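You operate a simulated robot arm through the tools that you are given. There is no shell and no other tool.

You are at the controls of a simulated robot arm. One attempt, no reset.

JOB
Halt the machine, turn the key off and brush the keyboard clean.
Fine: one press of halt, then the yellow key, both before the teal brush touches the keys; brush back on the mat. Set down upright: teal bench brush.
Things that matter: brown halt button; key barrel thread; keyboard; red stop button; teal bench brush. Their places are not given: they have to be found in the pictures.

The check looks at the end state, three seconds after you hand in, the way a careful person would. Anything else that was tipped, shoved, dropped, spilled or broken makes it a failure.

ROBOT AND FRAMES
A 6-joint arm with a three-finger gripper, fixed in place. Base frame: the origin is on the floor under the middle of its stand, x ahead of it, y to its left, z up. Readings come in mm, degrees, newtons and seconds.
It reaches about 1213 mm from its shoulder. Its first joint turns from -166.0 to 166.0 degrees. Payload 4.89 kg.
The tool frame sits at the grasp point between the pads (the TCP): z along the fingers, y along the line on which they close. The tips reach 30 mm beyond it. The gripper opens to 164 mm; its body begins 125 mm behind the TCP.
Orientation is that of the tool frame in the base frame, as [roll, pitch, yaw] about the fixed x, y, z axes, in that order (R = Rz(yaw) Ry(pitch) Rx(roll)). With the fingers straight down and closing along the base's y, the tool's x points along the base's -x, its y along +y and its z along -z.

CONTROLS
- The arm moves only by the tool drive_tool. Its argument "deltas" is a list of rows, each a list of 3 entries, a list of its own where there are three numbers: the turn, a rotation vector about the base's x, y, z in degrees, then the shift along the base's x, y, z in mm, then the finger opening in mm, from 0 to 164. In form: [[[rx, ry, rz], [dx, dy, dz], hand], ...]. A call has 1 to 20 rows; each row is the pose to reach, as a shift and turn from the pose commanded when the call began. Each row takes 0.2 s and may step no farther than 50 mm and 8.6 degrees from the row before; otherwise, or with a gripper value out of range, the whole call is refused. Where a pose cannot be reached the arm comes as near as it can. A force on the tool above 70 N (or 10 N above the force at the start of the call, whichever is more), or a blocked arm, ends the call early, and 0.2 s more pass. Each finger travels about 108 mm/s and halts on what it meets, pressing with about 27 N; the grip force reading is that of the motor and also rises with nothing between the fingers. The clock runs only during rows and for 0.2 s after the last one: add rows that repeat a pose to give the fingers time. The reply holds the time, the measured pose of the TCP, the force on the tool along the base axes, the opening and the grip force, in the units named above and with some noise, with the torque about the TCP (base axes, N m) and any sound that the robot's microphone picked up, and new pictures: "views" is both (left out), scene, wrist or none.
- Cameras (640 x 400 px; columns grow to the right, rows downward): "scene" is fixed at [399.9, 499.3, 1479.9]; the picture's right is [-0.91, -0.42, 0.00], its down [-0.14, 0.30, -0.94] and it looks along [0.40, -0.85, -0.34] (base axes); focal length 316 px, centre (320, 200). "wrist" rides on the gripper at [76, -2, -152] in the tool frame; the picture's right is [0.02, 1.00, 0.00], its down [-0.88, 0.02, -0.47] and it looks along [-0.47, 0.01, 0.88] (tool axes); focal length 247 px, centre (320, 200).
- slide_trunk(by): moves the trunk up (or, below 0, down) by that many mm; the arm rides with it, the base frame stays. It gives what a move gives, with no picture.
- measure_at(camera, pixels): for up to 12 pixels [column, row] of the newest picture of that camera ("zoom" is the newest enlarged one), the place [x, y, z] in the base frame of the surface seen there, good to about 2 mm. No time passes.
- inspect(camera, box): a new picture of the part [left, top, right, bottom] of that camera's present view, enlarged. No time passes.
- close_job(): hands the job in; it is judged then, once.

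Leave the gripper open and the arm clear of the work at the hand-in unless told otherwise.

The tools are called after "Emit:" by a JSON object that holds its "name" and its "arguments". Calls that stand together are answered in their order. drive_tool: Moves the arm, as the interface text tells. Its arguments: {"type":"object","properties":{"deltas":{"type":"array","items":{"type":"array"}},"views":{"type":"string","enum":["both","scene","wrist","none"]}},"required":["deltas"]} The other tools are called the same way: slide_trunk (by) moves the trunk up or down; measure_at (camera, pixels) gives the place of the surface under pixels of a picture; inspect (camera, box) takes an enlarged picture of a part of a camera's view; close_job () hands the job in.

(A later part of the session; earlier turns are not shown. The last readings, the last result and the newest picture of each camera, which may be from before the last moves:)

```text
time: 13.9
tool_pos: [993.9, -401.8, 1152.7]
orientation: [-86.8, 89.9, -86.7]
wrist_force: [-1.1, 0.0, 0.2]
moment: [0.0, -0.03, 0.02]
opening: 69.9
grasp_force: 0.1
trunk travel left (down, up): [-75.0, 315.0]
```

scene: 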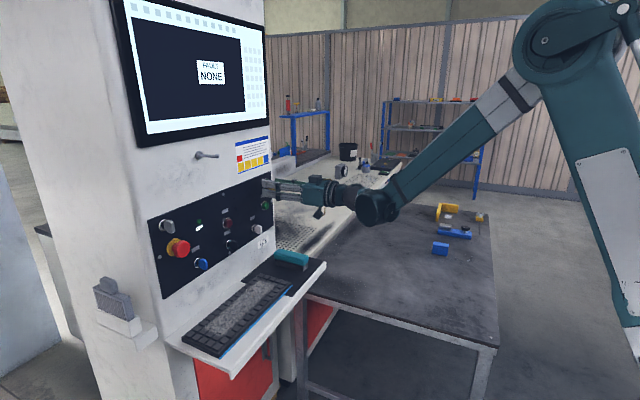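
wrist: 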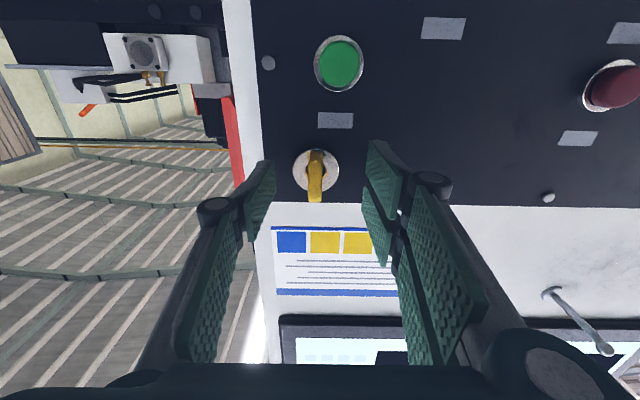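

Bezel centre y≈−406, z≈1154; pads' midline y≈−401.3. I'll shift −4.7 mm in y, then close gently on the bow.

Emit:
{"name": "drive_tool", "arguments": {"deltas": [[[0, 0, 0], [0, -4.7, 0.5], 70], [[0, 0, 0], [0, -4.7, 0.5], 45], [[0, 0, 0], [0, -4.7, 0.5], 25]], "views": "none"}}

Emit:
{"name": "drive_tool", "arguments": {"deltas": [[[0, 0, 0], [0, 0, 0], 15], [[0, 0, 0], [0, 0, 0], 5], [[0, 0, 0], [0, 0, 0], 0], [[0, 0, 0], [0, 0, 0], 0]], "views": "both"}}

Emit:
{"name": "inspect", "arguments": {"camera": "wrist", "box": [260, 90, 400, 200]}}

Emit:
{"name": "inspect", "arguments": {"camera": "scene", "box": [245, 165, 315, 215]}}

```text
time: 14.7
tool_pos: [992.5, -407.4, 1154.0]
orientation: [88.7, 89.9, 88.8]
wrist_force: [-0.1, 0.6, -0.5]
moment: [0.0, 0.01, 0.0]
opening: 24.9
grasp_force: 0.0
trunk travel left (down, up): [-75.0, 315.0]
```

```text
time: 15.7
tool_pos: [993.7, -406.5, 1154.0]
orientation: [65.4, 90.0, 65.5]
wrist_force: [-1.4, 9.2, -2.4]
moment: [0.0, 0.09, 0.4]
opening: 9.1
grasp_force: 26.8
trunk travel left (down, up): [-75.0, 315.0]
```

scene: 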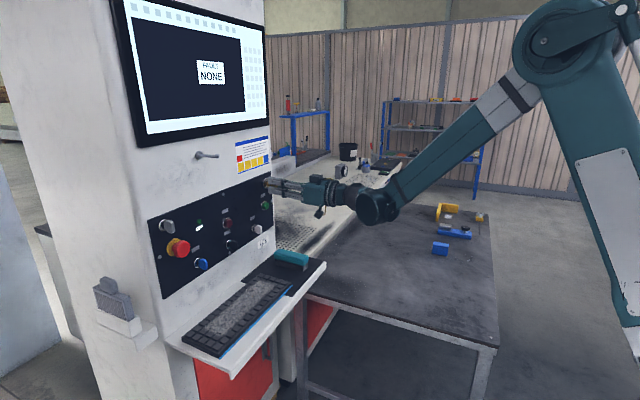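
wrist: 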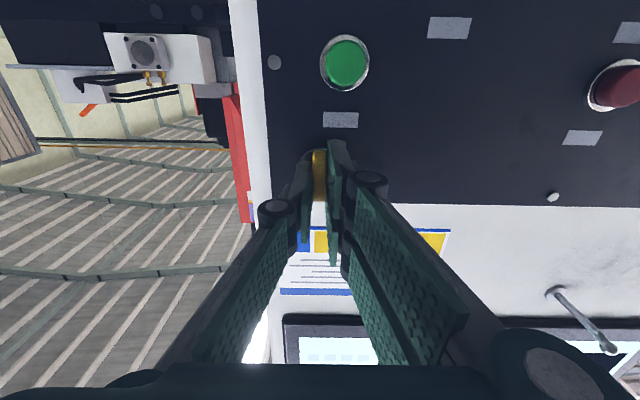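

```text
3.64 times, centred on (330, 145) of wrist
```

zoom: 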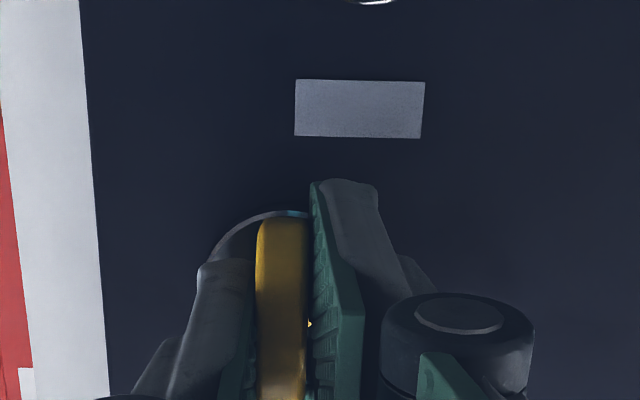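

```text
8.00 times, centred on (280, 190) of scene
```

zoom: 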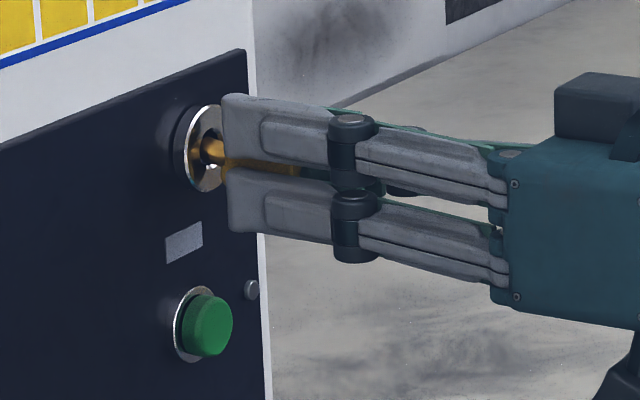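

The bow is gripped (opening 9.1). A 9 N side force in +y shows I'm ~1 mm off; I'll ease +0.8 mm in y and then test a small turn of −4° about x (counter-clockwise as seen from the front), reading the torque.

Emit:
{"name": "drive_tool", "arguments": {"deltas": [[[0, 0, 0], [0, 0.8, 0], 0], [[0, 0, 0], [0, 0.8, 0], 0]], "views": "none"}}

Emit:
{"name": "drive_tool", "arguments": {"deltas": [[[-2, 0, 0], [0, 0, 0], 0], [[-4, 0, 0], [0, 0, 0], 0], [[-4, 0, 0], [0, 0, 0], 0]], "views": "none"}}

```text
time: 16.3
tool_pos: [993.1, -406.0, 1153.7]
orientation: [-150.6, 90.0, -150.6]
wrist_force: [0.5, 3.8, 4.1]
moment: [0.0, -0.2, 0.18]
opening: 9.1
grasp_force: 27.6
trunk travel left (down, up): [-75.0, 315.0]
```

```text
time: 17.1
tool_pos: [992.9, -404.8, 1154.0]
orientation: [-89.8, 86.1, -90.0]
wrist_force: [7.6, -2.4, 8.6]
moment: [0.04, -0.36, -0.06]
opening: 9.4
grasp_force: 27.2
trunk travel left (down, up): [-75.0, 315.0]
```

Little torque (0.04 N m) so far, with a few N of z and x force. Let me look at whether the key followed, then continue to −10°.

Emit:
{"name": "inspect", "arguments": {"camera": "scene", "box": [245, 165, 315, 215]}}

Emit:
{"name": "inspect", "arguments": {"camera": "wrist", "box": [270, 110, 390, 200]}}

```text
8.00 times, centred on (280, 190) of scene
```

zoom: 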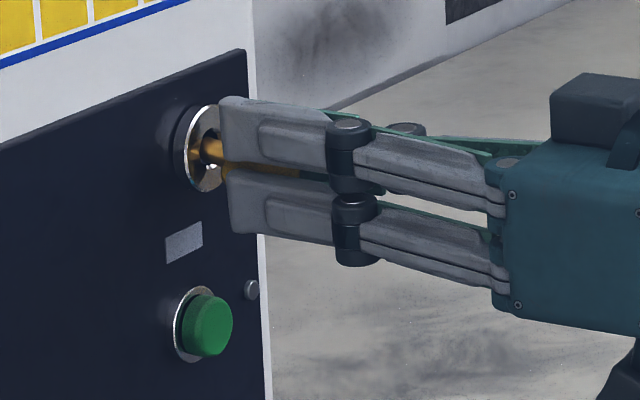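

```text
4.44 times, centred on (330, 155) of wrist
```

zoom: 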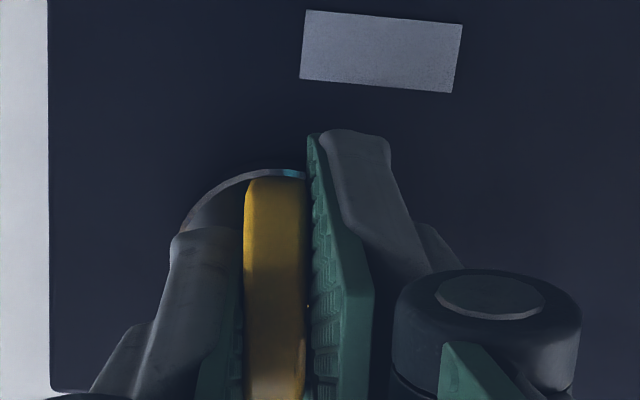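

The key seems to follow the fingers (it stays aligned in the turning wrist view). Continuing 6° further the same way, watching forces.

Emit:
{"name": "drive_tool", "arguments": {"deltas": [[[-3, 0, 0], [0, 0, 0], 0], [[-6, 0, 0], [0, 0, 0], 0], [[-6, 0, 0], [0, 0, 0], 0]], "views": "wrist"}}

Emit:
{"name": "inspect", "arguments": {"camera": "wrist", "box": [270, 110, 390, 200]}}

```text
time: 17.9
tool_pos: [991.4, -406.5, 1153.0]
orientation: [-90.0, 80.0, -90.1]
wrist_force: [17.8, -2.3, 13.8]
moment: [0.02, -0.65, -0.1]
opening: 9.3
grasp_force: 26.9
trunk travel left (down, up): [-75.0, 315.0]
```

wrist: 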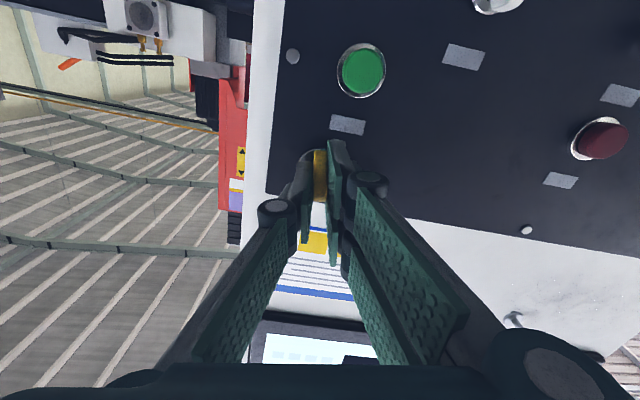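

```text
4.44 times, centred on (330, 155) of wrist
```

zoom: 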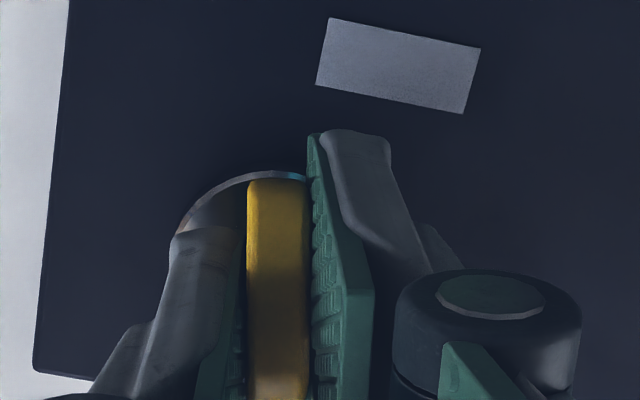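

The key turns freely with me (10° so far, torque ≈0), but an axial pull of +18 N and +14 N upward build up — the barrel thread draws the key inward as it turns. I'll relax by shifting +1 mm x and +0.7 mm z to learn the compliance.

Emit:
{"name": "drive_tool", "arguments": {"deltas": [[[0, 0, 0], [1, 0, 0.7], 0], [[0, 0, 0], [1, 0, 0.7], 0]], "views": "none"}}

```text
time: 18.5
tool_pos: [993.7, -406.1, 1153.3]
orientation: [-90.1, 80.0, -90.2]
wrist_force: [-18.1, 2.5, -15.6]
moment: [-0.04, 0.75, 0.12]
opening: 9.3
grasp_force: 27.0
trunk travel left (down, up): [-75.0, 315.0]
```

Stiffness is ≈36 N/mm in x and ≈42 N/mm in z. Half of that shift balances it: I'll go back −0.5/−0.36 while turning 8° further with +0.4 x, +0.27 z feed.

Emit:
{"name": "drive_tool", "arguments": {"deltas": [[[0, 0, 0], [-0.5, 0, -0.37], 0], [[-4, 0, 0], [-0.3, 0, -0.23], 0], [[-8, 0, 0], [-0.1, 0, -0.1], 0], [[-8, 0, 0], [-0.1, 0, -0.1], 0]], "views": "none"}}

```text
time: 19.5
tool_pos: [993.1, -406.4, 1153.9]
orientation: [-90.0, 72.0, -89.9]
wrist_force: [-21.9, 0.5, -6.3]
moment: [0.01, 0.27, 0.03]
opening: 9.2
grasp_force: 25.9
trunk travel left (down, up): [-75.0, 315.0]
```

Now x shows −22 N, so it isn't a steady feed. I'll correct −0.6 mm x, −0.15 mm z and turn another 8° with no feed, then read again.

Emit:
{"name": "drive_tool", "arguments": {"deltas": [[[0, 0, 0], [-0.6, 0, -0.15], 0], [[-4, 0, 0], [-0.6, 0, -0.15], 0], [[-8, 0, 0], [-0.6, 0, -0.15], 0], [[-8, 0, 0], [-0.6, 0, -0.15], 0]], "views": "wrist"}}

Emit:
{"name": "inspect", "arguments": {"camera": "wrist", "box": [270, 110, 390, 200]}}

```text
time: 20.5
tool_pos: [992.5, -405.3, 1153.5]
orientation: [-90.0, 64.0, -90.0]
wrist_force: [16.4, -3.7, 17.2]
moment: [0.02, -0.84, -0.15]
opening: 9.5
grasp_force: 26.9
trunk travel left (down, up): [-75.0, 315.0]
```

wrist: 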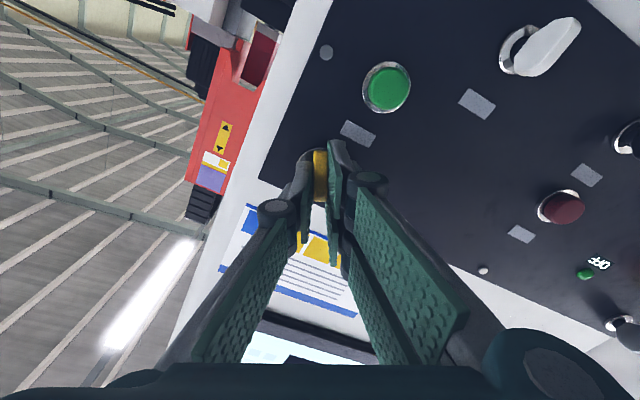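

```text
4.44 times, centred on (330, 155) of wrist
```

zoom: 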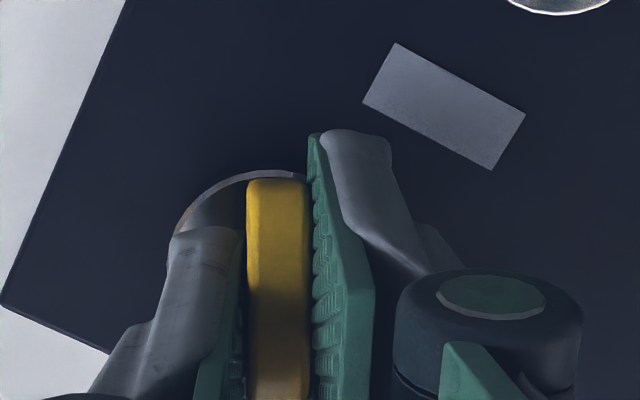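

Key still follows (26°), no torque about x. The ±18 N looks friction-limited slip at the pads, so I'll use smaller corrections (+0.25 x, +0.2 z) and go on 16° more.

Emit:
{"name": "drive_tool", "arguments": {"deltas": [[[0, 0, 0], [0.25, 0, 0.2], 0], [[-4, 0, 0], [0.25, 0, 0.2], 0], [[-8, 0, 0], [0.25, 0, 0.2], 0], [[-8, 0, 0], [0.25, 0, 0.2], 0]], "views": "none"}}

```text
time: 21.5
tool_pos: [992.8, -405.4, 1152.8]
orientation: [-89.9, 56.0, -90.0]
wrist_force: [-4.8, 1.9, 1.9]
moment: [0.03, -0.09, 0.13]
opening: 9.3
grasp_force: 26.8
trunk travel left (down, up): [-75.0, 315.0]
```

Forces are small now (34° turned). Continuing another 8°.

Emit:
{"name": "drive_tool", "arguments": {"deltas": [[[-4, 0, 0], [0, 0, 0.05], 0], [[-8, 0, 0], [0, 0, 0.05], 0], [[-8, 0, 0], [0, 0, 0.05], 0]], "views": "none"}}

```text
time: 22.3
tool_pos: [992.7, -406.9, 1154.1]
orientation: [-90.1, 47.9, -90.1]
wrist_force: [-8.8, -4.9, -2.7]
moment: [0.04, 0.18, -0.25]
opening: 9.2
grasp_force: 26.7
trunk travel left (down, up): [-75.0, 315.0]
```

Still free (42°). Correcting −0.1 x slightly and going 8° further.

Emit:
{"name": "drive_tool", "arguments": {"deltas": [[[-4, 0, 0], [-0.1, -0.2, 0], 0], [[-8, 0, 0], [-0.1, -0.2, 0], 0], [[-8, 0, 0], [-0.1, -0.2, 0], 0]], "views": "none"}}

```text
time: 23.1
tool_pos: [993.3, -405.1, 1153.1]
orientation: [-90.0, 40.0, -90.1]
wrist_force: [-8.7, -10.0, -5.7]
moment: [0.02, 0.24, -0.44]
opening: 9.3
grasp_force: 27.0
trunk travel left (down, up): [-75.0, 315.0]
```

50° turned, still no torque. Relieving −0.3 y, −0.1 x, −0.1 z and continuing 8°.

Emit:
{"name": "drive_tool", "arguments": {"deltas": [[[0, 0, 0], [-0.1, -0.3, -0.1], 0], [[-4, 0, 0], [-0.1, -0.3, -0.1], 0], [[-8, 0, 0], [-0.1, -0.3, -0.1], 0], [[-8, 0, 0], [-0.1, -0.3, -0.1], 0]], "views": "both"}}

Emit:
{"name": "inspect", "arguments": {"camera": "scene", "box": [245, 165, 315, 215]}}

Emit:
{"name": "inspect", "arguments": {"camera": "wrist", "box": [270, 110, 390, 200]}}

```text
time: 24.1
tool_pos: [992.4, -404.4, 1153.8]
orientation: [-90.0, 32.0, -89.9]
wrist_force: [4.4, -7.1, 6.7]
moment: [-0.01, -0.34, -0.38]
opening: 9.2
grasp_force: 26.4
trunk travel left (down, up): [-75.0, 315.0]
```

scene: 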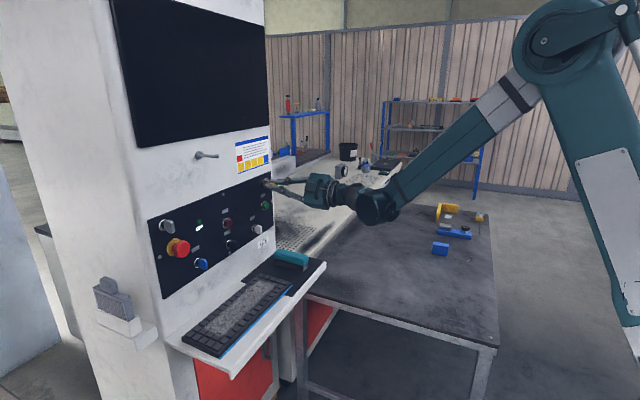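
wrist: 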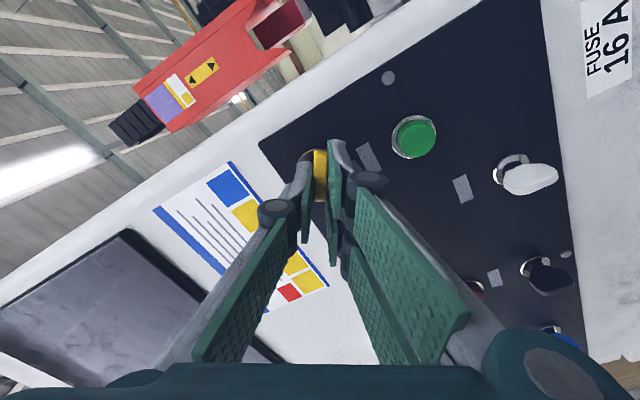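

```text
8.00 times, centred on (280, 190) of scene
```

zoom: 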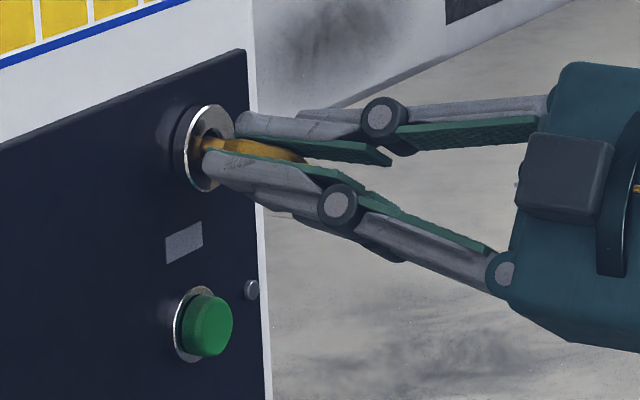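

```text
4.44 times, centred on (330, 155) of wrist
```

zoom: 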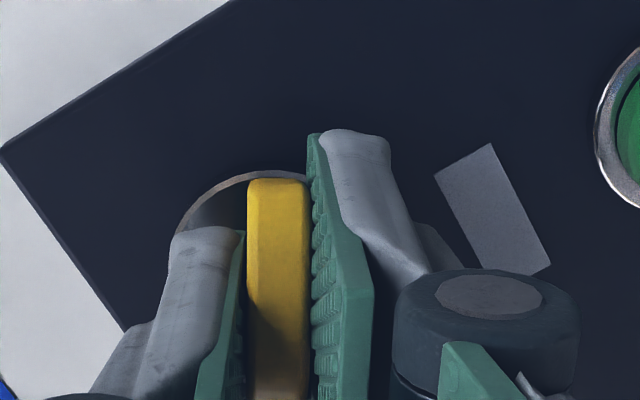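

At 58° the monitor went dark, so this is the OFF direction. I'll continue in small steps up to ~90°, looking for an end stop as torque about x.

Emit:
{"name": "drive_tool", "arguments": {"deltas": [[[0, 0, 0], [0.05, -0.3, 0.1], 0], [[-4, 0, 0], [0.05, -0.3, 0.1], 0], [[-8, 0, 0], [0.05, -0.3, 0.1], 0], [[-8, 0, 0], [0.05, -0.3, 0.1], 0]], "views": "none"}}

```text
time: 25.1
tool_pos: [993.3, -405.3, 1153.2]
orientation: [-89.9, 24.0, -90.1]
wrist_force: [8.7, -10.4, 12.8]
moment: [0.05, -0.66, -0.54]
opening: 9.8
grasp_force: 27.0
trunk travel left (down, up): [-75.0, 315.0]
```

Emit:
{"name": "inspect", "arguments": {"camera": "wrist", "box": [270, 110, 390, 200]}}

Emit:
{"name": "inspect", "arguments": {"camera": "scene", "box": [245, 165, 315, 215]}}

```text
4.44 times, centred on (330, 155) of wrist
```

zoom: 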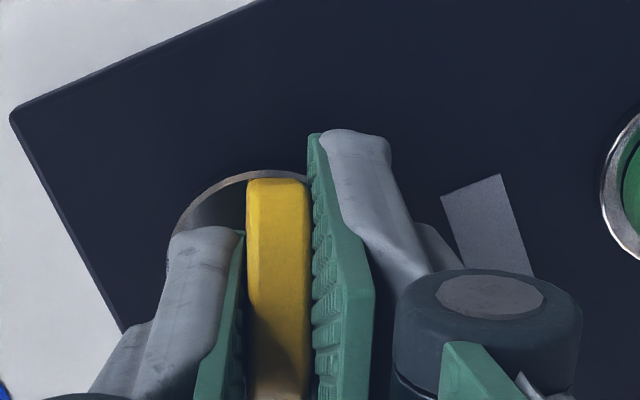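

```text
8.00 times, centred on (280, 190) of scene
```

zoom: 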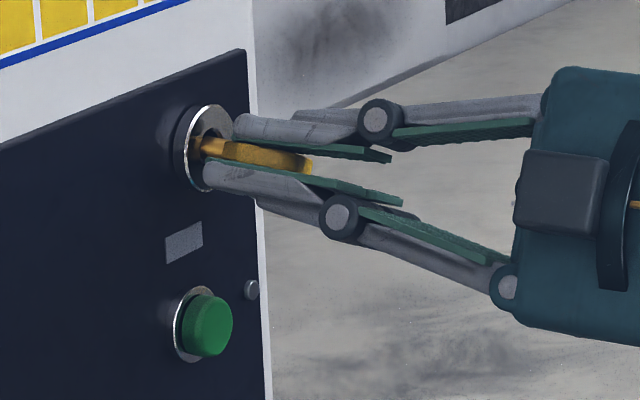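

Key still aligned with the pads at 66°. Another 8° with relief −0.5 y, +0.2 z, +0.1 x.

Emit:
{"name": "drive_tool", "arguments": {"deltas": [[[0, 0, 0], [0.1, -0.5, 0.2], 0], [[-4, 0, 0], [0.1, -0.5, 0.2], 0], [[-8, 0, 0], [0.1, -0.5, 0.2], 0], [[-8, 0, 0], [0.1, -0.5, 0.2], 0]], "views": "none"}}

```text
time: 26.1
tool_pos: [993.1, -406.7, 1153.1]
orientation: [-90.0, 16.0, -90.1]
wrist_force: [5.9, -8.0, 8.0]
moment: [0.01, -0.36, -0.43]
opening: 8.9
grasp_force: 27.0
trunk travel left (down, up): [-75.0, 315.0]
```

74° with no end stop. Another 8°.

Emit:
{"name": "drive_tool", "arguments": {"deltas": [[[0, 0, 0], [0.05, -0.4, 0.15], 0], [[-4, 0, 0], [0.05, -0.4, 0.15], 0], [[-8, 0, 0], [0.05, -0.4, 0.15], 0], [[-8, 0, 0], [0.05, -0.4, 0.15], 0]], "views": "wrist"}}

Emit:
{"name": "inspect", "arguments": {"camera": "wrist", "box": [270, 110, 390, 200]}}

```text
time: 27.1
tool_pos: [993.1, -406.7, 1153.4]
orientation: [-90.0, 8.0, -89.9]
wrist_force: [-6.2, -2.3, 5.9]
moment: [0.03, -0.27, -0.1]
opening: 9.4
grasp_force: 27.5
trunk travel left (down, up): [-75.0, 315.0]
```

wrist: 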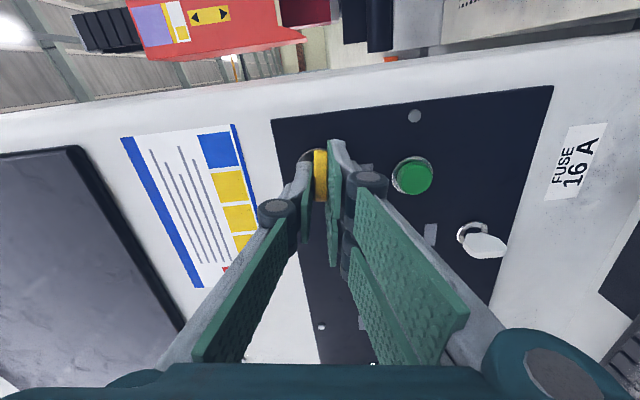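

```text
4.44 times, centred on (330, 155) of wrist
```

zoom: 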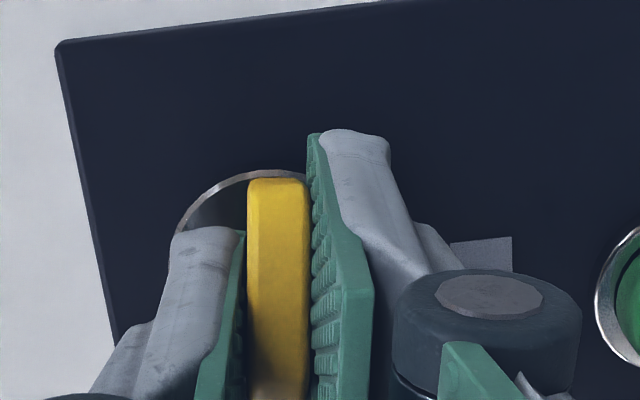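

82°, still following freely. Last 8° to make a full quarter turn.

Emit:
{"name": "drive_tool", "arguments": {"deltas": [[[0, 0, 0], [-0.05, -0.1, 0.1], 0], [[-4, 0, 0], [-0.05, -0.1, 0.1], 0], [[-8, 0, 0], [-0.05, -0.1, 0.1], 0], [[-8, 0, 0], [-0.05, -0.1, 0.1], 0]], "views": "both"}}

Emit:
{"name": "inspect", "arguments": {"camera": "wrist", "box": [270, 110, 390, 200]}}

Emit:
{"name": "inspect", "arguments": {"camera": "scene", "box": [245, 165, 315, 215]}}

```text
time: 28.1
tool_pos: [993.0, -406.8, 1154.5]
orientation: [-93.2, 2.0, -90.7]
wrist_force: [-18.3, -16.6, 22.0]
moment: [-0.01, -1.09, -0.8]
opening: 10.5
grasp_force: 27.2
out of reach, approached as far as the arm can: row 3, 4
trunk travel left (down, up): [-75.0, 315.0]
```

scene: 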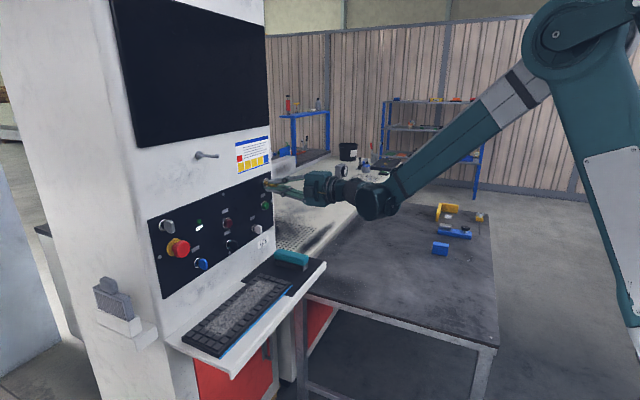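
wrist: 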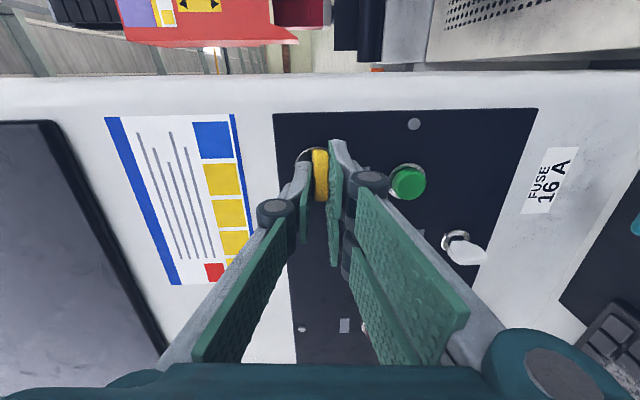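

```text
4.44 times, centred on (330, 155) of wrist
```

zoom: 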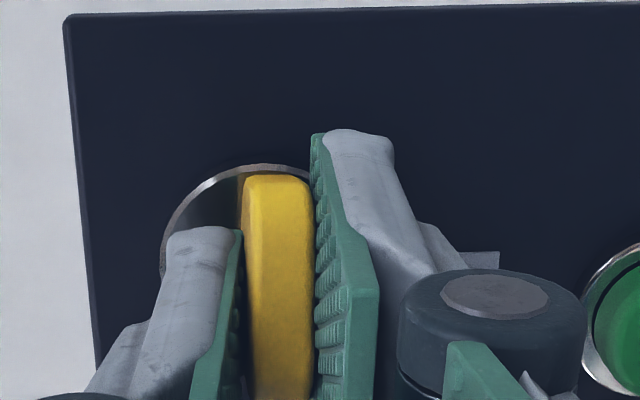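

```text
8.00 times, centred on (280, 190) of scene
```

zoom: 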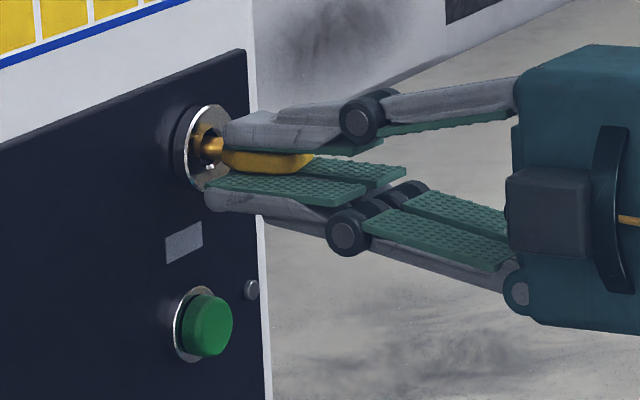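

The wrist hit its joint limit at about 88° — the key is essentially horizontal and the monitor is dark. I'll ease back 2° to relieve the strain, then open to 50 mm to release.

Emit:
{"name": "drive_tool", "arguments": {"deltas": [[[2, 0, 0], [0, 0, 0], 0], [[2, 0, 0], [0, 0, 0], 0]], "views": "none"}}

Emit:
{"name": "drive_tool", "arguments": {"deltas": [[[0, 0, 0], [0, 0, 0], 20], [[0, 0, 0], [0, 0, 0], 50], [[0, 0, 0], [0, 0, 0], 50]], "views": "both"}}

Emit:
{"name": "inspect", "arguments": {"camera": "scene", "box": [245, 165, 315, 215]}}

```text
time: 28.7
tool_pos: [994.3, -403.9, 1156.1]
orientation: [-93.2, 4.0, -90.8]
wrist_force: [-19.6, -17.7, 22.3]
moment: [0.0, -1.13, -0.82]
opening: 10.5
grasp_force: 26.9
trunk travel left (down, up): [-75.0, 315.0]
```

```text
time: 29.5
tool_pos: [996.2, -402.8, 1152.4]
orientation: [-93.3, 3.9, -90.7]
wrist_force: [-1.0, -0.4, -0.2]
moment: [0.01, 0.01, 0.01]
opening: 49.8
grasp_force: 0.1
trunk travel left (down, up): [-75.0, 315.0]
```

scene: 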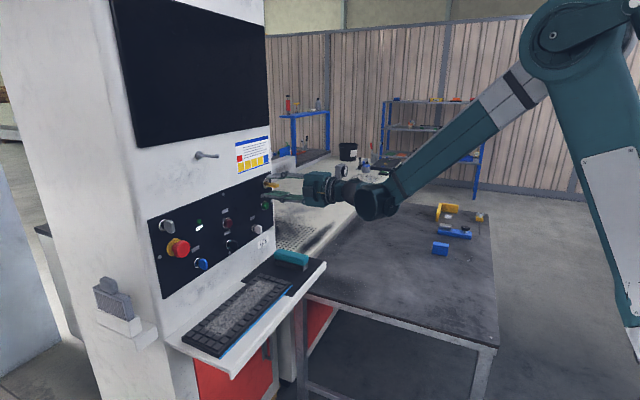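
wrist: 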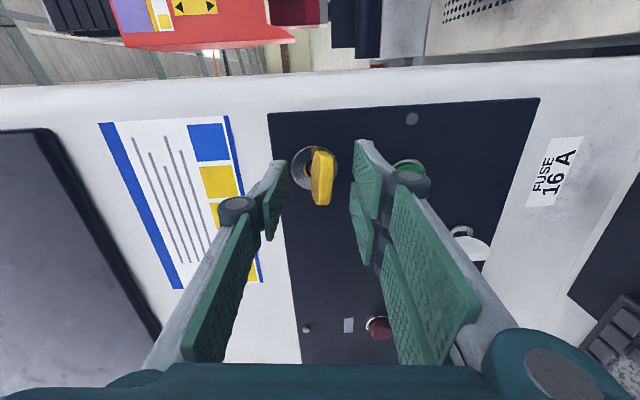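

```text
8.00 times, centred on (280, 190) of scene
```

zoom: 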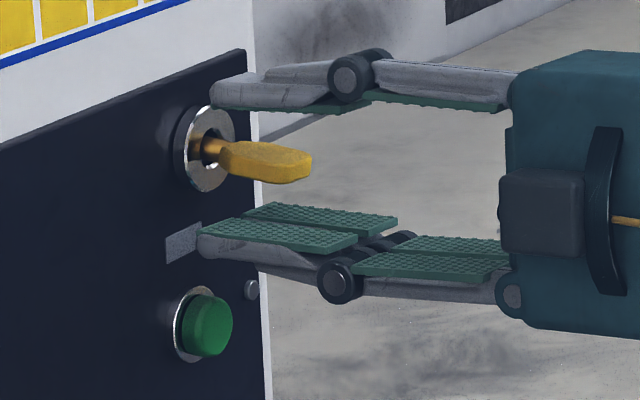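

Key is released, near horizontal. Backing straight out 110 mm along −x.

Emit:
{"name": "drive_tool", "arguments": {"deltas": [[[0, 0, 0], [-20, 0, 0], 50], [[0, 0, 0], [-50, 0, 0], 50], [[0, 0, 0], [-90, 0, 0], 50], [[0, 0, 0], [-130, 0, 0], 50], [[0, 0, 0], [-130, 0, 0], 50]], "views": "both"}}

Emit:
{"name": "inspect", "arguments": {"camera": "scene", "box": [245, 165, 295, 205]}}

Emit:
{"name": "inspect", "arguments": {"camera": "wrist", "box": [280, 100, 380, 200]}}

```text
time: 30.7
tool_pos: [862.9, -405.9, 1153.8]
orientation: [-93.4, 3.9, -90.6]
wrist_force: [0.8, 0.1, -0.3]
moment: [0.0, 0.0, -0.06]
opening: 49.9
grasp_force: 0.1
trunk travel left (down, up): [-75.0, 315.0]
```

scene: 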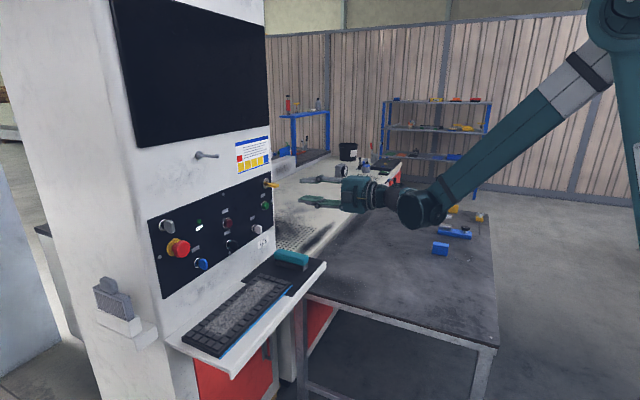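
wrist: 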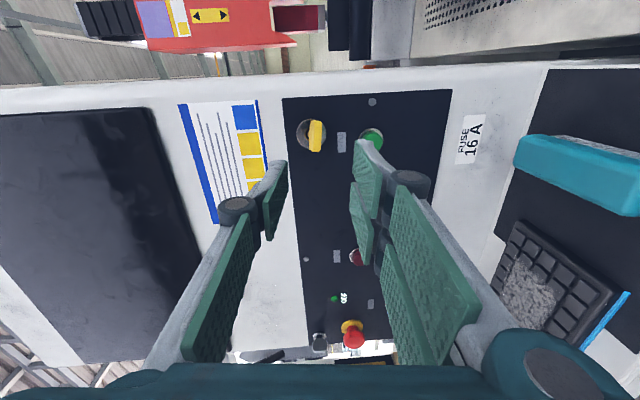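

```text
10.00 times, centred on (270, 185) of scene
```

zoom: 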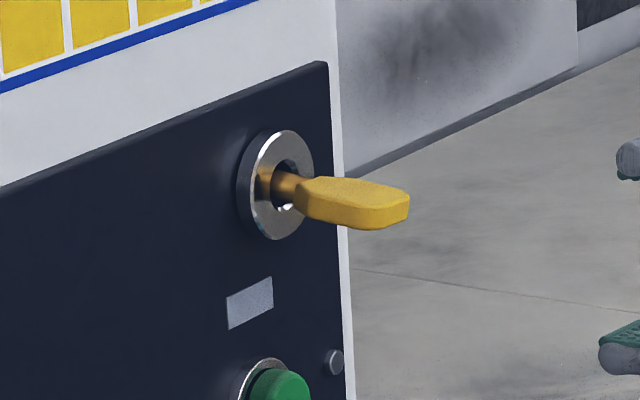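

```text
4.00 times, centred on (330, 150) of wrist
```

zoom: 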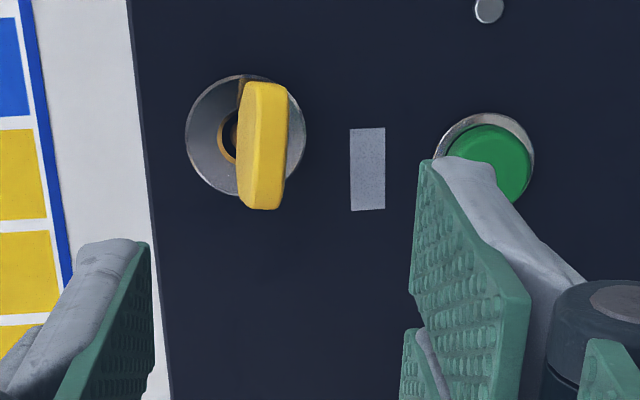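

The key lies horizontal and the monitor is dark. Let me check the panel lamp and that the other controls are unchanged, and measure the key.

Emit:
{"name": "measure_at", "arguments": {"camera": "zoom", "pixels": [[262, 100], [262, 150], [262, 195], [245, 150], [280, 150], [195, 140], [298, 130], [245, 195], [225, 85]]}}

Emit:
{"name": "inspect", "arguments": {"camera": "scene", "box": [140, 170, 300, 270]}}

```text
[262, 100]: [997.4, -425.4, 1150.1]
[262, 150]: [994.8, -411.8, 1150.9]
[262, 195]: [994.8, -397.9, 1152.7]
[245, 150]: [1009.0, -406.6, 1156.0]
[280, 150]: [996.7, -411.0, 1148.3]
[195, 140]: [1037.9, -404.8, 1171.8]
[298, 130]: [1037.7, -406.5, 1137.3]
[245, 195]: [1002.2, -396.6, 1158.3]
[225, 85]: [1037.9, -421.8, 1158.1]
```

```text
4.00 times, centred on (220, 220) of scene
```

zoom: 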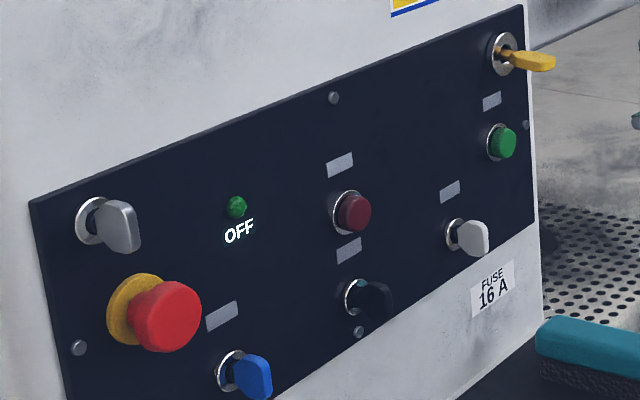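

Only the yellow key moved; lamp reads OFF; others unchanged. Next: unwind the wrist (+88° about x) while backing 20 mm, then point the tool down for the brush.

Emit:
{"name": "drive_tool", "arguments": {"deltas": [[[8, 0, 0], [-5, 0, 0], 60], [[16, 0, 0], [-10, 0, 0], 70], [[24, 0, 0], [-15, 0, 0], 80], [[32, 0, 0], [-20, 0, 0], 90], [[40, 0, 0], [-20, 0, 0], 90], [[48, 0, 0], [-20, 0, 0], 90], [[56, 0, 0], [-20, 0, 0], 90], [[64, 0, 0], [-20, 0, 0], 90], [[72, 0, 0], [-20, 0, 0], 90], [[80, 0, 0], [-20, 0, 0], 90], [[88, 0, 0], [-20, 0, 0], 90], [[88, 0, 0], [-20, 0, 0], 90]], "views": "none"}}

```text
time: 33.3
tool_pos: [845.5, -403.1, 1154.5]
orientation: [103.8, 88.0, 107.2]
wrist_force: [0.1, 0.4, -0.5]
moment: [0.02, 0.0, 0.0]
opening: 89.9
grasp_force: 0.0
trunk travel left (down, up): [-75.0, 315.0]
```

The wrist came back with a small residual (≈3.4° yaw, 1.9° roll). Now rotating +90° about y to point down while moving to above the brush at about [905, −381, 1010].

Emit:
{"name": "drive_tool", "arguments": {"deltas": [[[0, 8.2, 0], [0, 2, 0], 90], [[0, 16.4, 0], [0, 4, 0], 90], [[0, 24.6, 0], [5, 6, -10], 90], [[0, 32.8, 0], [10, 8, -25], 90], [[0, 41, 0], [18, 10, -40], 90], [[0, 49.2, 0], [26, 12, -55], 90], [[0, 57.4, 0], [34, 14, -70], 90], [[0, 65.6, 0], [42, 16, -85], 90], [[0, 73.8, 0], [50, 18, -100], 90], [[0, 82, 0], [56, 20, -120], 90], [[0, 90, 0], [60, 22, -145], 90], [[0, 90, 0], [60, 22, -145], 90]], "views": "both"}}

```text
time: 35.9
tool_pos: [904.8, -379.0, 1007.2]
orientation: [176.7, -0.7, 178.0]
wrist_force: [-0.8, -0.1, 0.2]
moment: [0.06, -0.02, 0.0]
opening: 90.1
grasp_force: 0.1
trunk travel left (down, up): [-75.0, 315.0]
```

scene: 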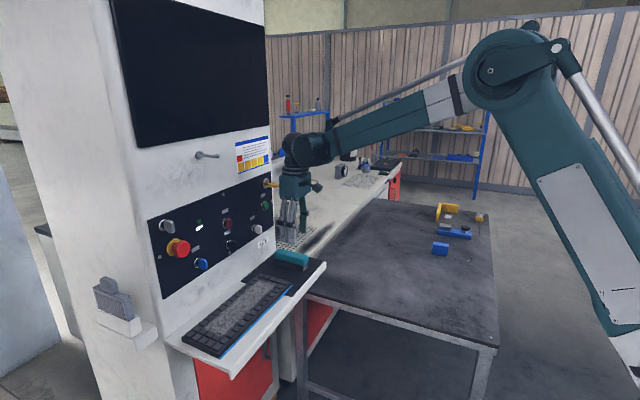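
wrist: 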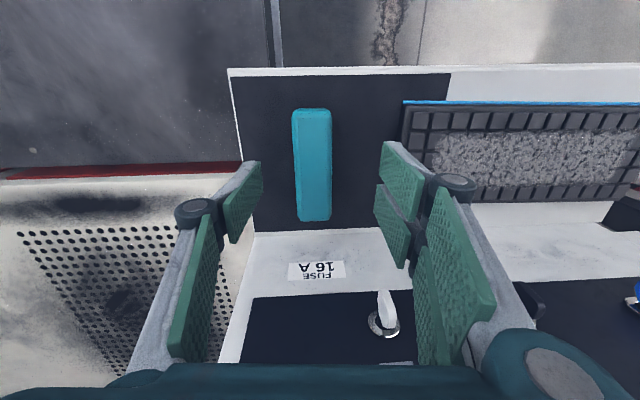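

Now pointing down above the brush. Checking clearance between wrist housing and the yellow key before I descend.

Emit:
{"name": "inspect", "arguments": {"camera": "scene", "box": [245, 120, 345, 250]}}

Emit:
{"name": "measure_at", "arguments": {"camera": "zoom", "pixels": [[150, 150], [125, 95], [130, 190], [150, 220], [120, 130], [140, 60], [200, 60], [160, 190], [220, 180], [115, 110], [185, 190], [110, 195]]}}

```text
3.08 times, centred on (295, 185) of scene
```

zoom: 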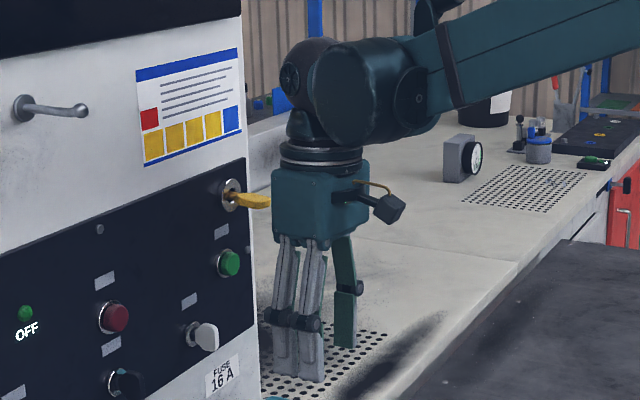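

```text
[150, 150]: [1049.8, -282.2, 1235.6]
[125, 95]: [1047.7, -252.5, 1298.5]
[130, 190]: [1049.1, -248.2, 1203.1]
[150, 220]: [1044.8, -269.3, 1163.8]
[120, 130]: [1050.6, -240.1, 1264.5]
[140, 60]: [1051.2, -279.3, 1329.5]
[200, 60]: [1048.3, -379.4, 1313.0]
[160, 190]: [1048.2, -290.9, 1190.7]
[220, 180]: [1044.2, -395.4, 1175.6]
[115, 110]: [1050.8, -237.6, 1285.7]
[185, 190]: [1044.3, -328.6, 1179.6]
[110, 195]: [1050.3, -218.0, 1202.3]
```

Emit:
{"name": "measure_at", "arguments": {"camera": "zoom", "pixels": [[275, 185], [276, 225], [283, 152], [290, 125], [284, 80], [300, 45], [330, 70], [310, 195], [340, 120], [268, 200], [250, 200], [295, 105]]}}

```text
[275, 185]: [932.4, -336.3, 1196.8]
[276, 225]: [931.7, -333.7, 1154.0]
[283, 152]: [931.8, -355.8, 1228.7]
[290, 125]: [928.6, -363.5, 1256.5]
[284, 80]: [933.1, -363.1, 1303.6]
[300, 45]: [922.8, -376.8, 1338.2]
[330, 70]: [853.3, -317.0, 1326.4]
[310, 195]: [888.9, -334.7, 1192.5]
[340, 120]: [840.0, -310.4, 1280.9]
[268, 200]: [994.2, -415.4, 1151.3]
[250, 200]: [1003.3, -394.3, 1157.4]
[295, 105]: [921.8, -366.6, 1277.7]
```

Wrist housing stays at x≲950, clear of the key at 993. Now measure the brush in the wrist view (312,165) for position and angle.

Emit:
{"name": "inspect", "arguments": {"camera": "wrist", "box": [230, 80, 400, 240]}}

Emit:
{"name": "measure_at", "arguments": {"camera": "zoom", "pixels": [[245, 90], [320, 90], [245, 200], [325, 200], [250, 330], [325, 330], [285, 80], [290, 345], [285, 200], [262, 100], [262, 300], [310, 300]]}}

```text
2.50 times, centred on (315, 160) of wrist
```

zoom: 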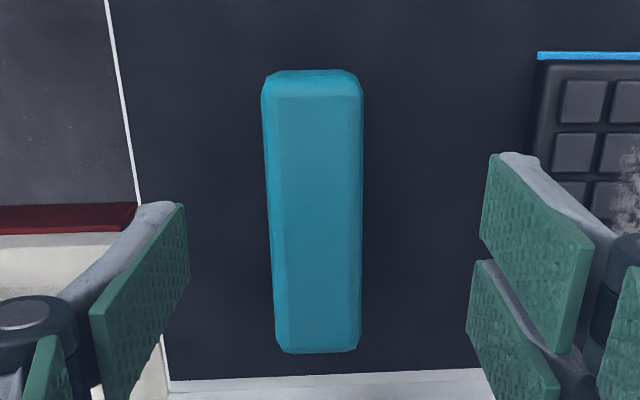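

```text
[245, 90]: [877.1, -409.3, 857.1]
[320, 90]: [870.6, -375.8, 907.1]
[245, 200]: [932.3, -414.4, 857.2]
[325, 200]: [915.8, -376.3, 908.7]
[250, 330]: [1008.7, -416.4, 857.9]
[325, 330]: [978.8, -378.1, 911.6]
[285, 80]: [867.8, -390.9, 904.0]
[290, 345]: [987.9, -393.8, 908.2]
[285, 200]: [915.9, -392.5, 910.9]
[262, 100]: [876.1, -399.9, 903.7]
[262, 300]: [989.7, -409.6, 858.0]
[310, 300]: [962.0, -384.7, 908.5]
```

Brush is aligned with x: centre ≈[927, −380], width ≈38, top ≈909. I'll correct orientation (−3.4° x, +1.9° z) and move to [918, −380, 950].

Emit:
{"name": "drive_tool", "arguments": {"deltas": [[[-1.7, 0, 1], [6, -0.5, -20], 90], [[-3.4, 0.7, 1.9], [13, -1, -40], 90], [[-3.4, 0.7, 1.9], [13, -1, -57], 90], [[-3.4, 0.7, 1.9], [13, -1, -57], 90]], "views": "wrist"}}

```text
time: 36.9
tool_pos: [919.2, -380.7, 951.2]
orientation: [-179.9, -1.3, 179.9]
wrist_force: [0.1, 0.1, 0.7]
moment: [-0.04, 0.01, -0.01]
opening: 90.1
grasp_force: 0.2
trunk travel left (down, up): [-75.0, 315.0]
```

wrist: 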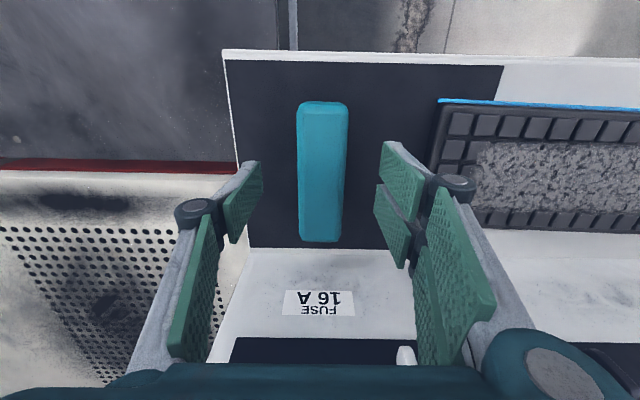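

Pitch is −1.3° off; correcting with −1.3° about y while descending to z≈899 in steps.

Emit:
{"name": "drive_tool", "arguments": {"deltas": [[[0, -0.7, 0], [0, 0.4, -15], 90], [[0, -1.3, 0], [0, 0.4, -30], 90], [[0, -1.3, 0], [0, 0.4, -42], 90], [[0, -1.3, 0], [0, 0.4, -52], 90], [[0, -1.3, 0], [0, 0.4, -52], 90]], "views": "both"}}

Emit:
{"name": "inspect", "arguments": {"camera": "scene", "box": [240, 160, 340, 290]}}

```text
time: 38.1
tool_pos: [917.9, -383.1, 898.9]
orientation: [-179.9, 0.0, 179.9]
wrist_force: [-0.3, -0.4, -0.2]
moment: [0.03, 0.0, -0.01]
opening: 90.1
grasp_force: 0.0
trunk travel left (down, up): [-75.0, 315.0]
```

scene: 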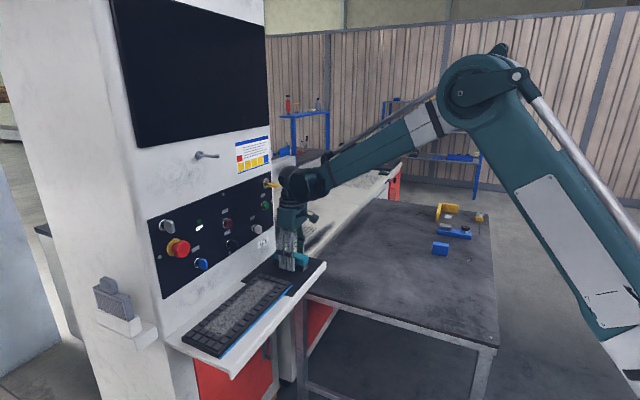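
wrist: 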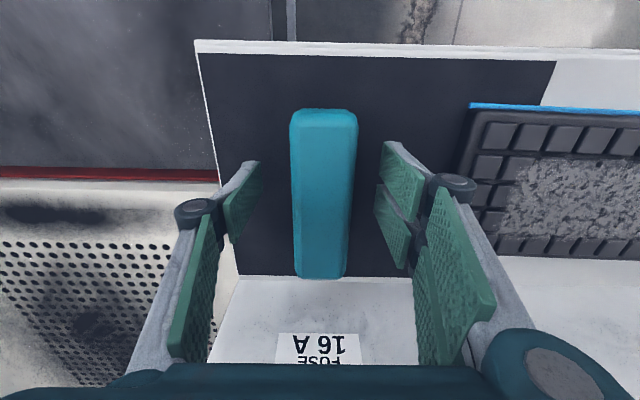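

```text
3.08 times, centred on (290, 225) of scene
```

zoom: 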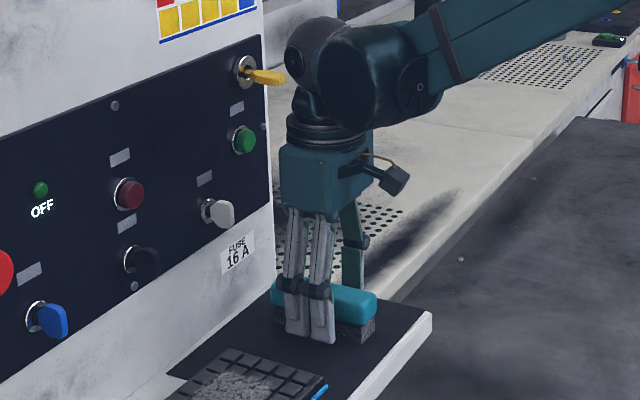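

Tips straddle the brush; it sits centred between pads within ~2 mm. Nudging +1.5 mm y and closing on the brush in stages.

Emit:
{"name": "drive_tool", "arguments": {"deltas": [[[0, 0, 0], [0, 1.5, 0], 75], [[0, 0, 0], [0, 1.5, 0], 60], [[0, 0, 0], [0, 1.5, 0], 50]], "views": "wrist"}}

Emit:
{"name": "inspect", "arguments": {"camera": "wrist", "box": [230, 90, 410, 290]}}

```text
time: 38.9
tool_pos: [918.6, -380.3, 899.5]
orientation: [-179.9, 0.0, 179.9]
wrist_force: [-0.1, -0.6, 0.0]
moment: [-0.03, -0.01, -0.02]
opening: 49.9
grasp_force: 0.0
trunk travel left (down, up): [-75.0, 315.0]
```

wrist: 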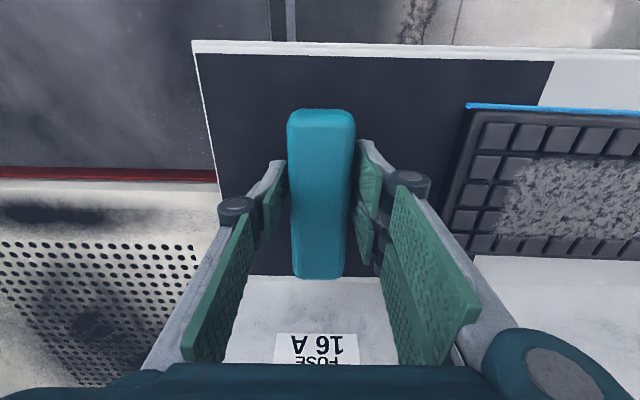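

```text
2.00 times, centred on (320, 190) of wrist
```

zoom: 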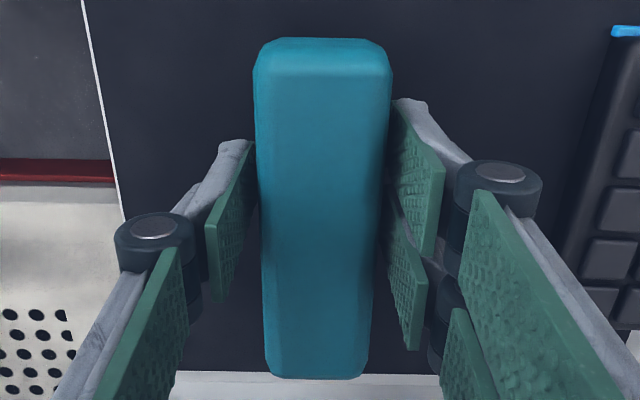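

Well centred. Closing fully to grip the brush.

Emit:
{"name": "drive_tool", "arguments": {"deltas": [[[0, 0, 0], [0, 0, 0], 42], [[0, 0, 0], [0, 0, 0], 34], [[0, 0, 0], [0, 0, 0], 20], [[0, 0, 0], [0, 0, 0], 0], [[0, 0, 0], [0, 0, 0], 0]], "views": "wrist"}}

```text
time: 40.1
tool_pos: [918.5, -380.0, 898.6]
orientation: [-180.0, 0.0, 179.9]
wrist_force: [0.9, 0.6, 0.0]
moment: [0.0, 0.03, 0.03]
opening: 40.7
grasp_force: 26.8
trunk travel left (down, up): [-75.0, 315.0]
```

wrist: 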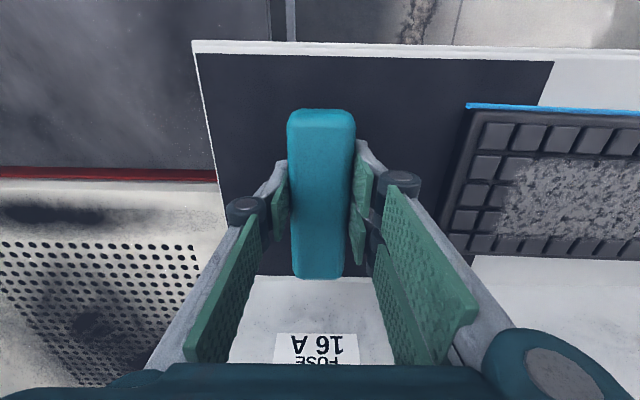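

Brush held (opening 40.7, 26.8 N). Lifting 45 mm straight up.

Emit:
{"name": "drive_tool", "arguments": {"deltas": [[[0, 0, 0], [0, 0, 8], 0], [[0, 0, 0], [0, 0, 20], 0], [[0, 0, 0], [0, 0, 33], 0], [[0, 0, 0], [0, 0, 45], 0], [[0, 0, 0], [0, 0, 45], 0]], "views": "both"}}

Emit:
{"name": "inspect", "arguments": {"camera": "scene", "box": [240, 180, 340, 290]}}

```text
time: 41.3
tool_pos: [917.6, -380.3, 945.6]
orientation: [-179.9, -0.1, 180.0]
wrist_force: [0.4, -1.0, -0.6]
moment: [-0.04, 0.02, 0.0]
opening: 40.8
grasp_force: 26.8
trunk travel left (down, up): [-75.0, 315.0]
```

scene: 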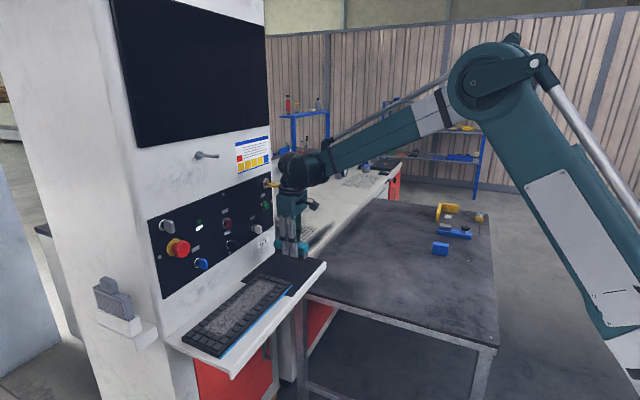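
wrist: 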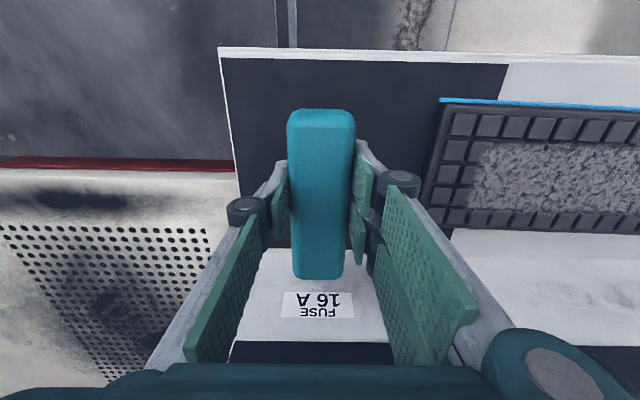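

```text
3.64 times, centred on (290, 235) of scene
```

zoom: 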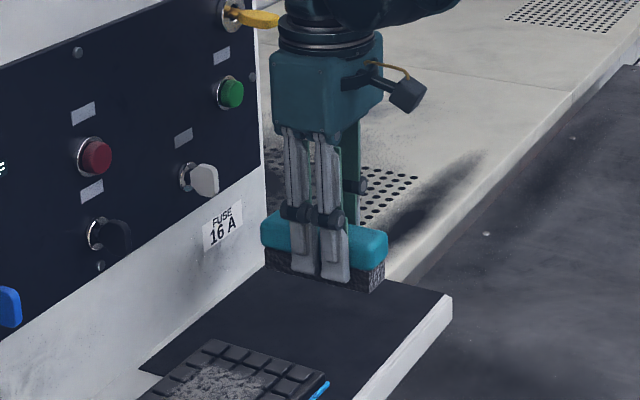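

Brush is off the mat and level. Halt and key are both done, so brushing may begin. Moving over the keyboard's near end: y≈−248, x≈908, still high (z≈945).

Emit:
{"name": "drive_tool", "arguments": {"deltas": [[[0, 0, 0], [-3, 33, 0], 0], [[0, 0, 0], [-6, 66, 0], 0], [[0, 0, 0], [-10, 100, 0], 0], [[0, 0, 0], [-10, 132, 0], 0], [[0, 0, 0], [-10, 132, 0], 0], [[0, 0, 0], [-10, 132, -15], 0], [[0, 0, 0], [-10, 132, -20], 0]], "views": "both"}}

Emit:
{"name": "inspect", "arguments": {"camera": "scene", "box": [190, 190, 330, 330]}}

```text
time: 42.9
tool_pos: [905.4, -248.1, 925.6]
orientation: [-179.9, 0.0, 180.0]
wrist_force: [-0.8, 0.1, -0.6]
moment: [-0.03, -0.06, 0.0]
opening: 41.0
grasp_force: 26.9
trunk travel left (down, up): [-75.0, 315.0]
```

scene: 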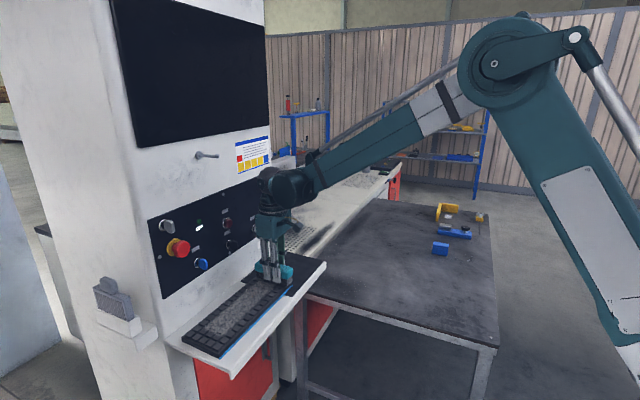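
wrist: 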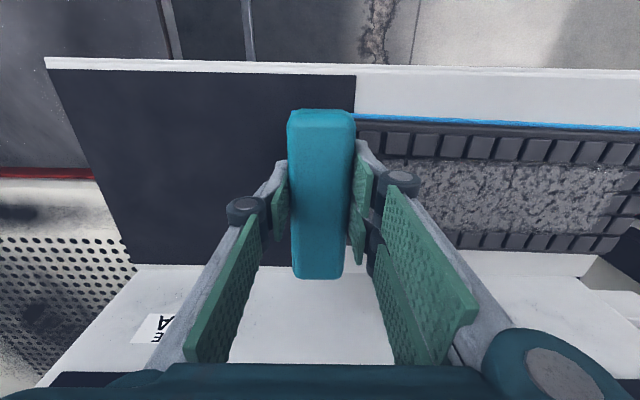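

```text
2.86 times, centred on (260, 260) of scene
```

zoom: 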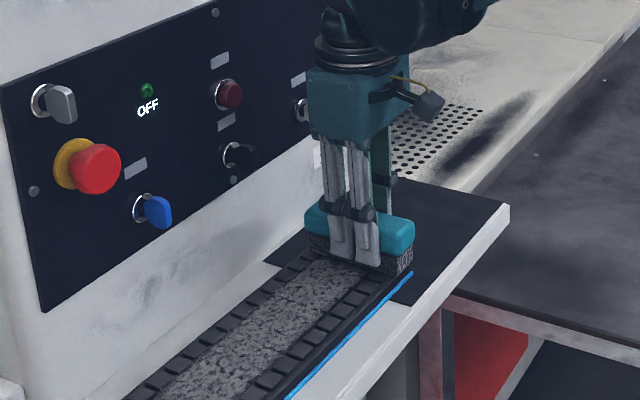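

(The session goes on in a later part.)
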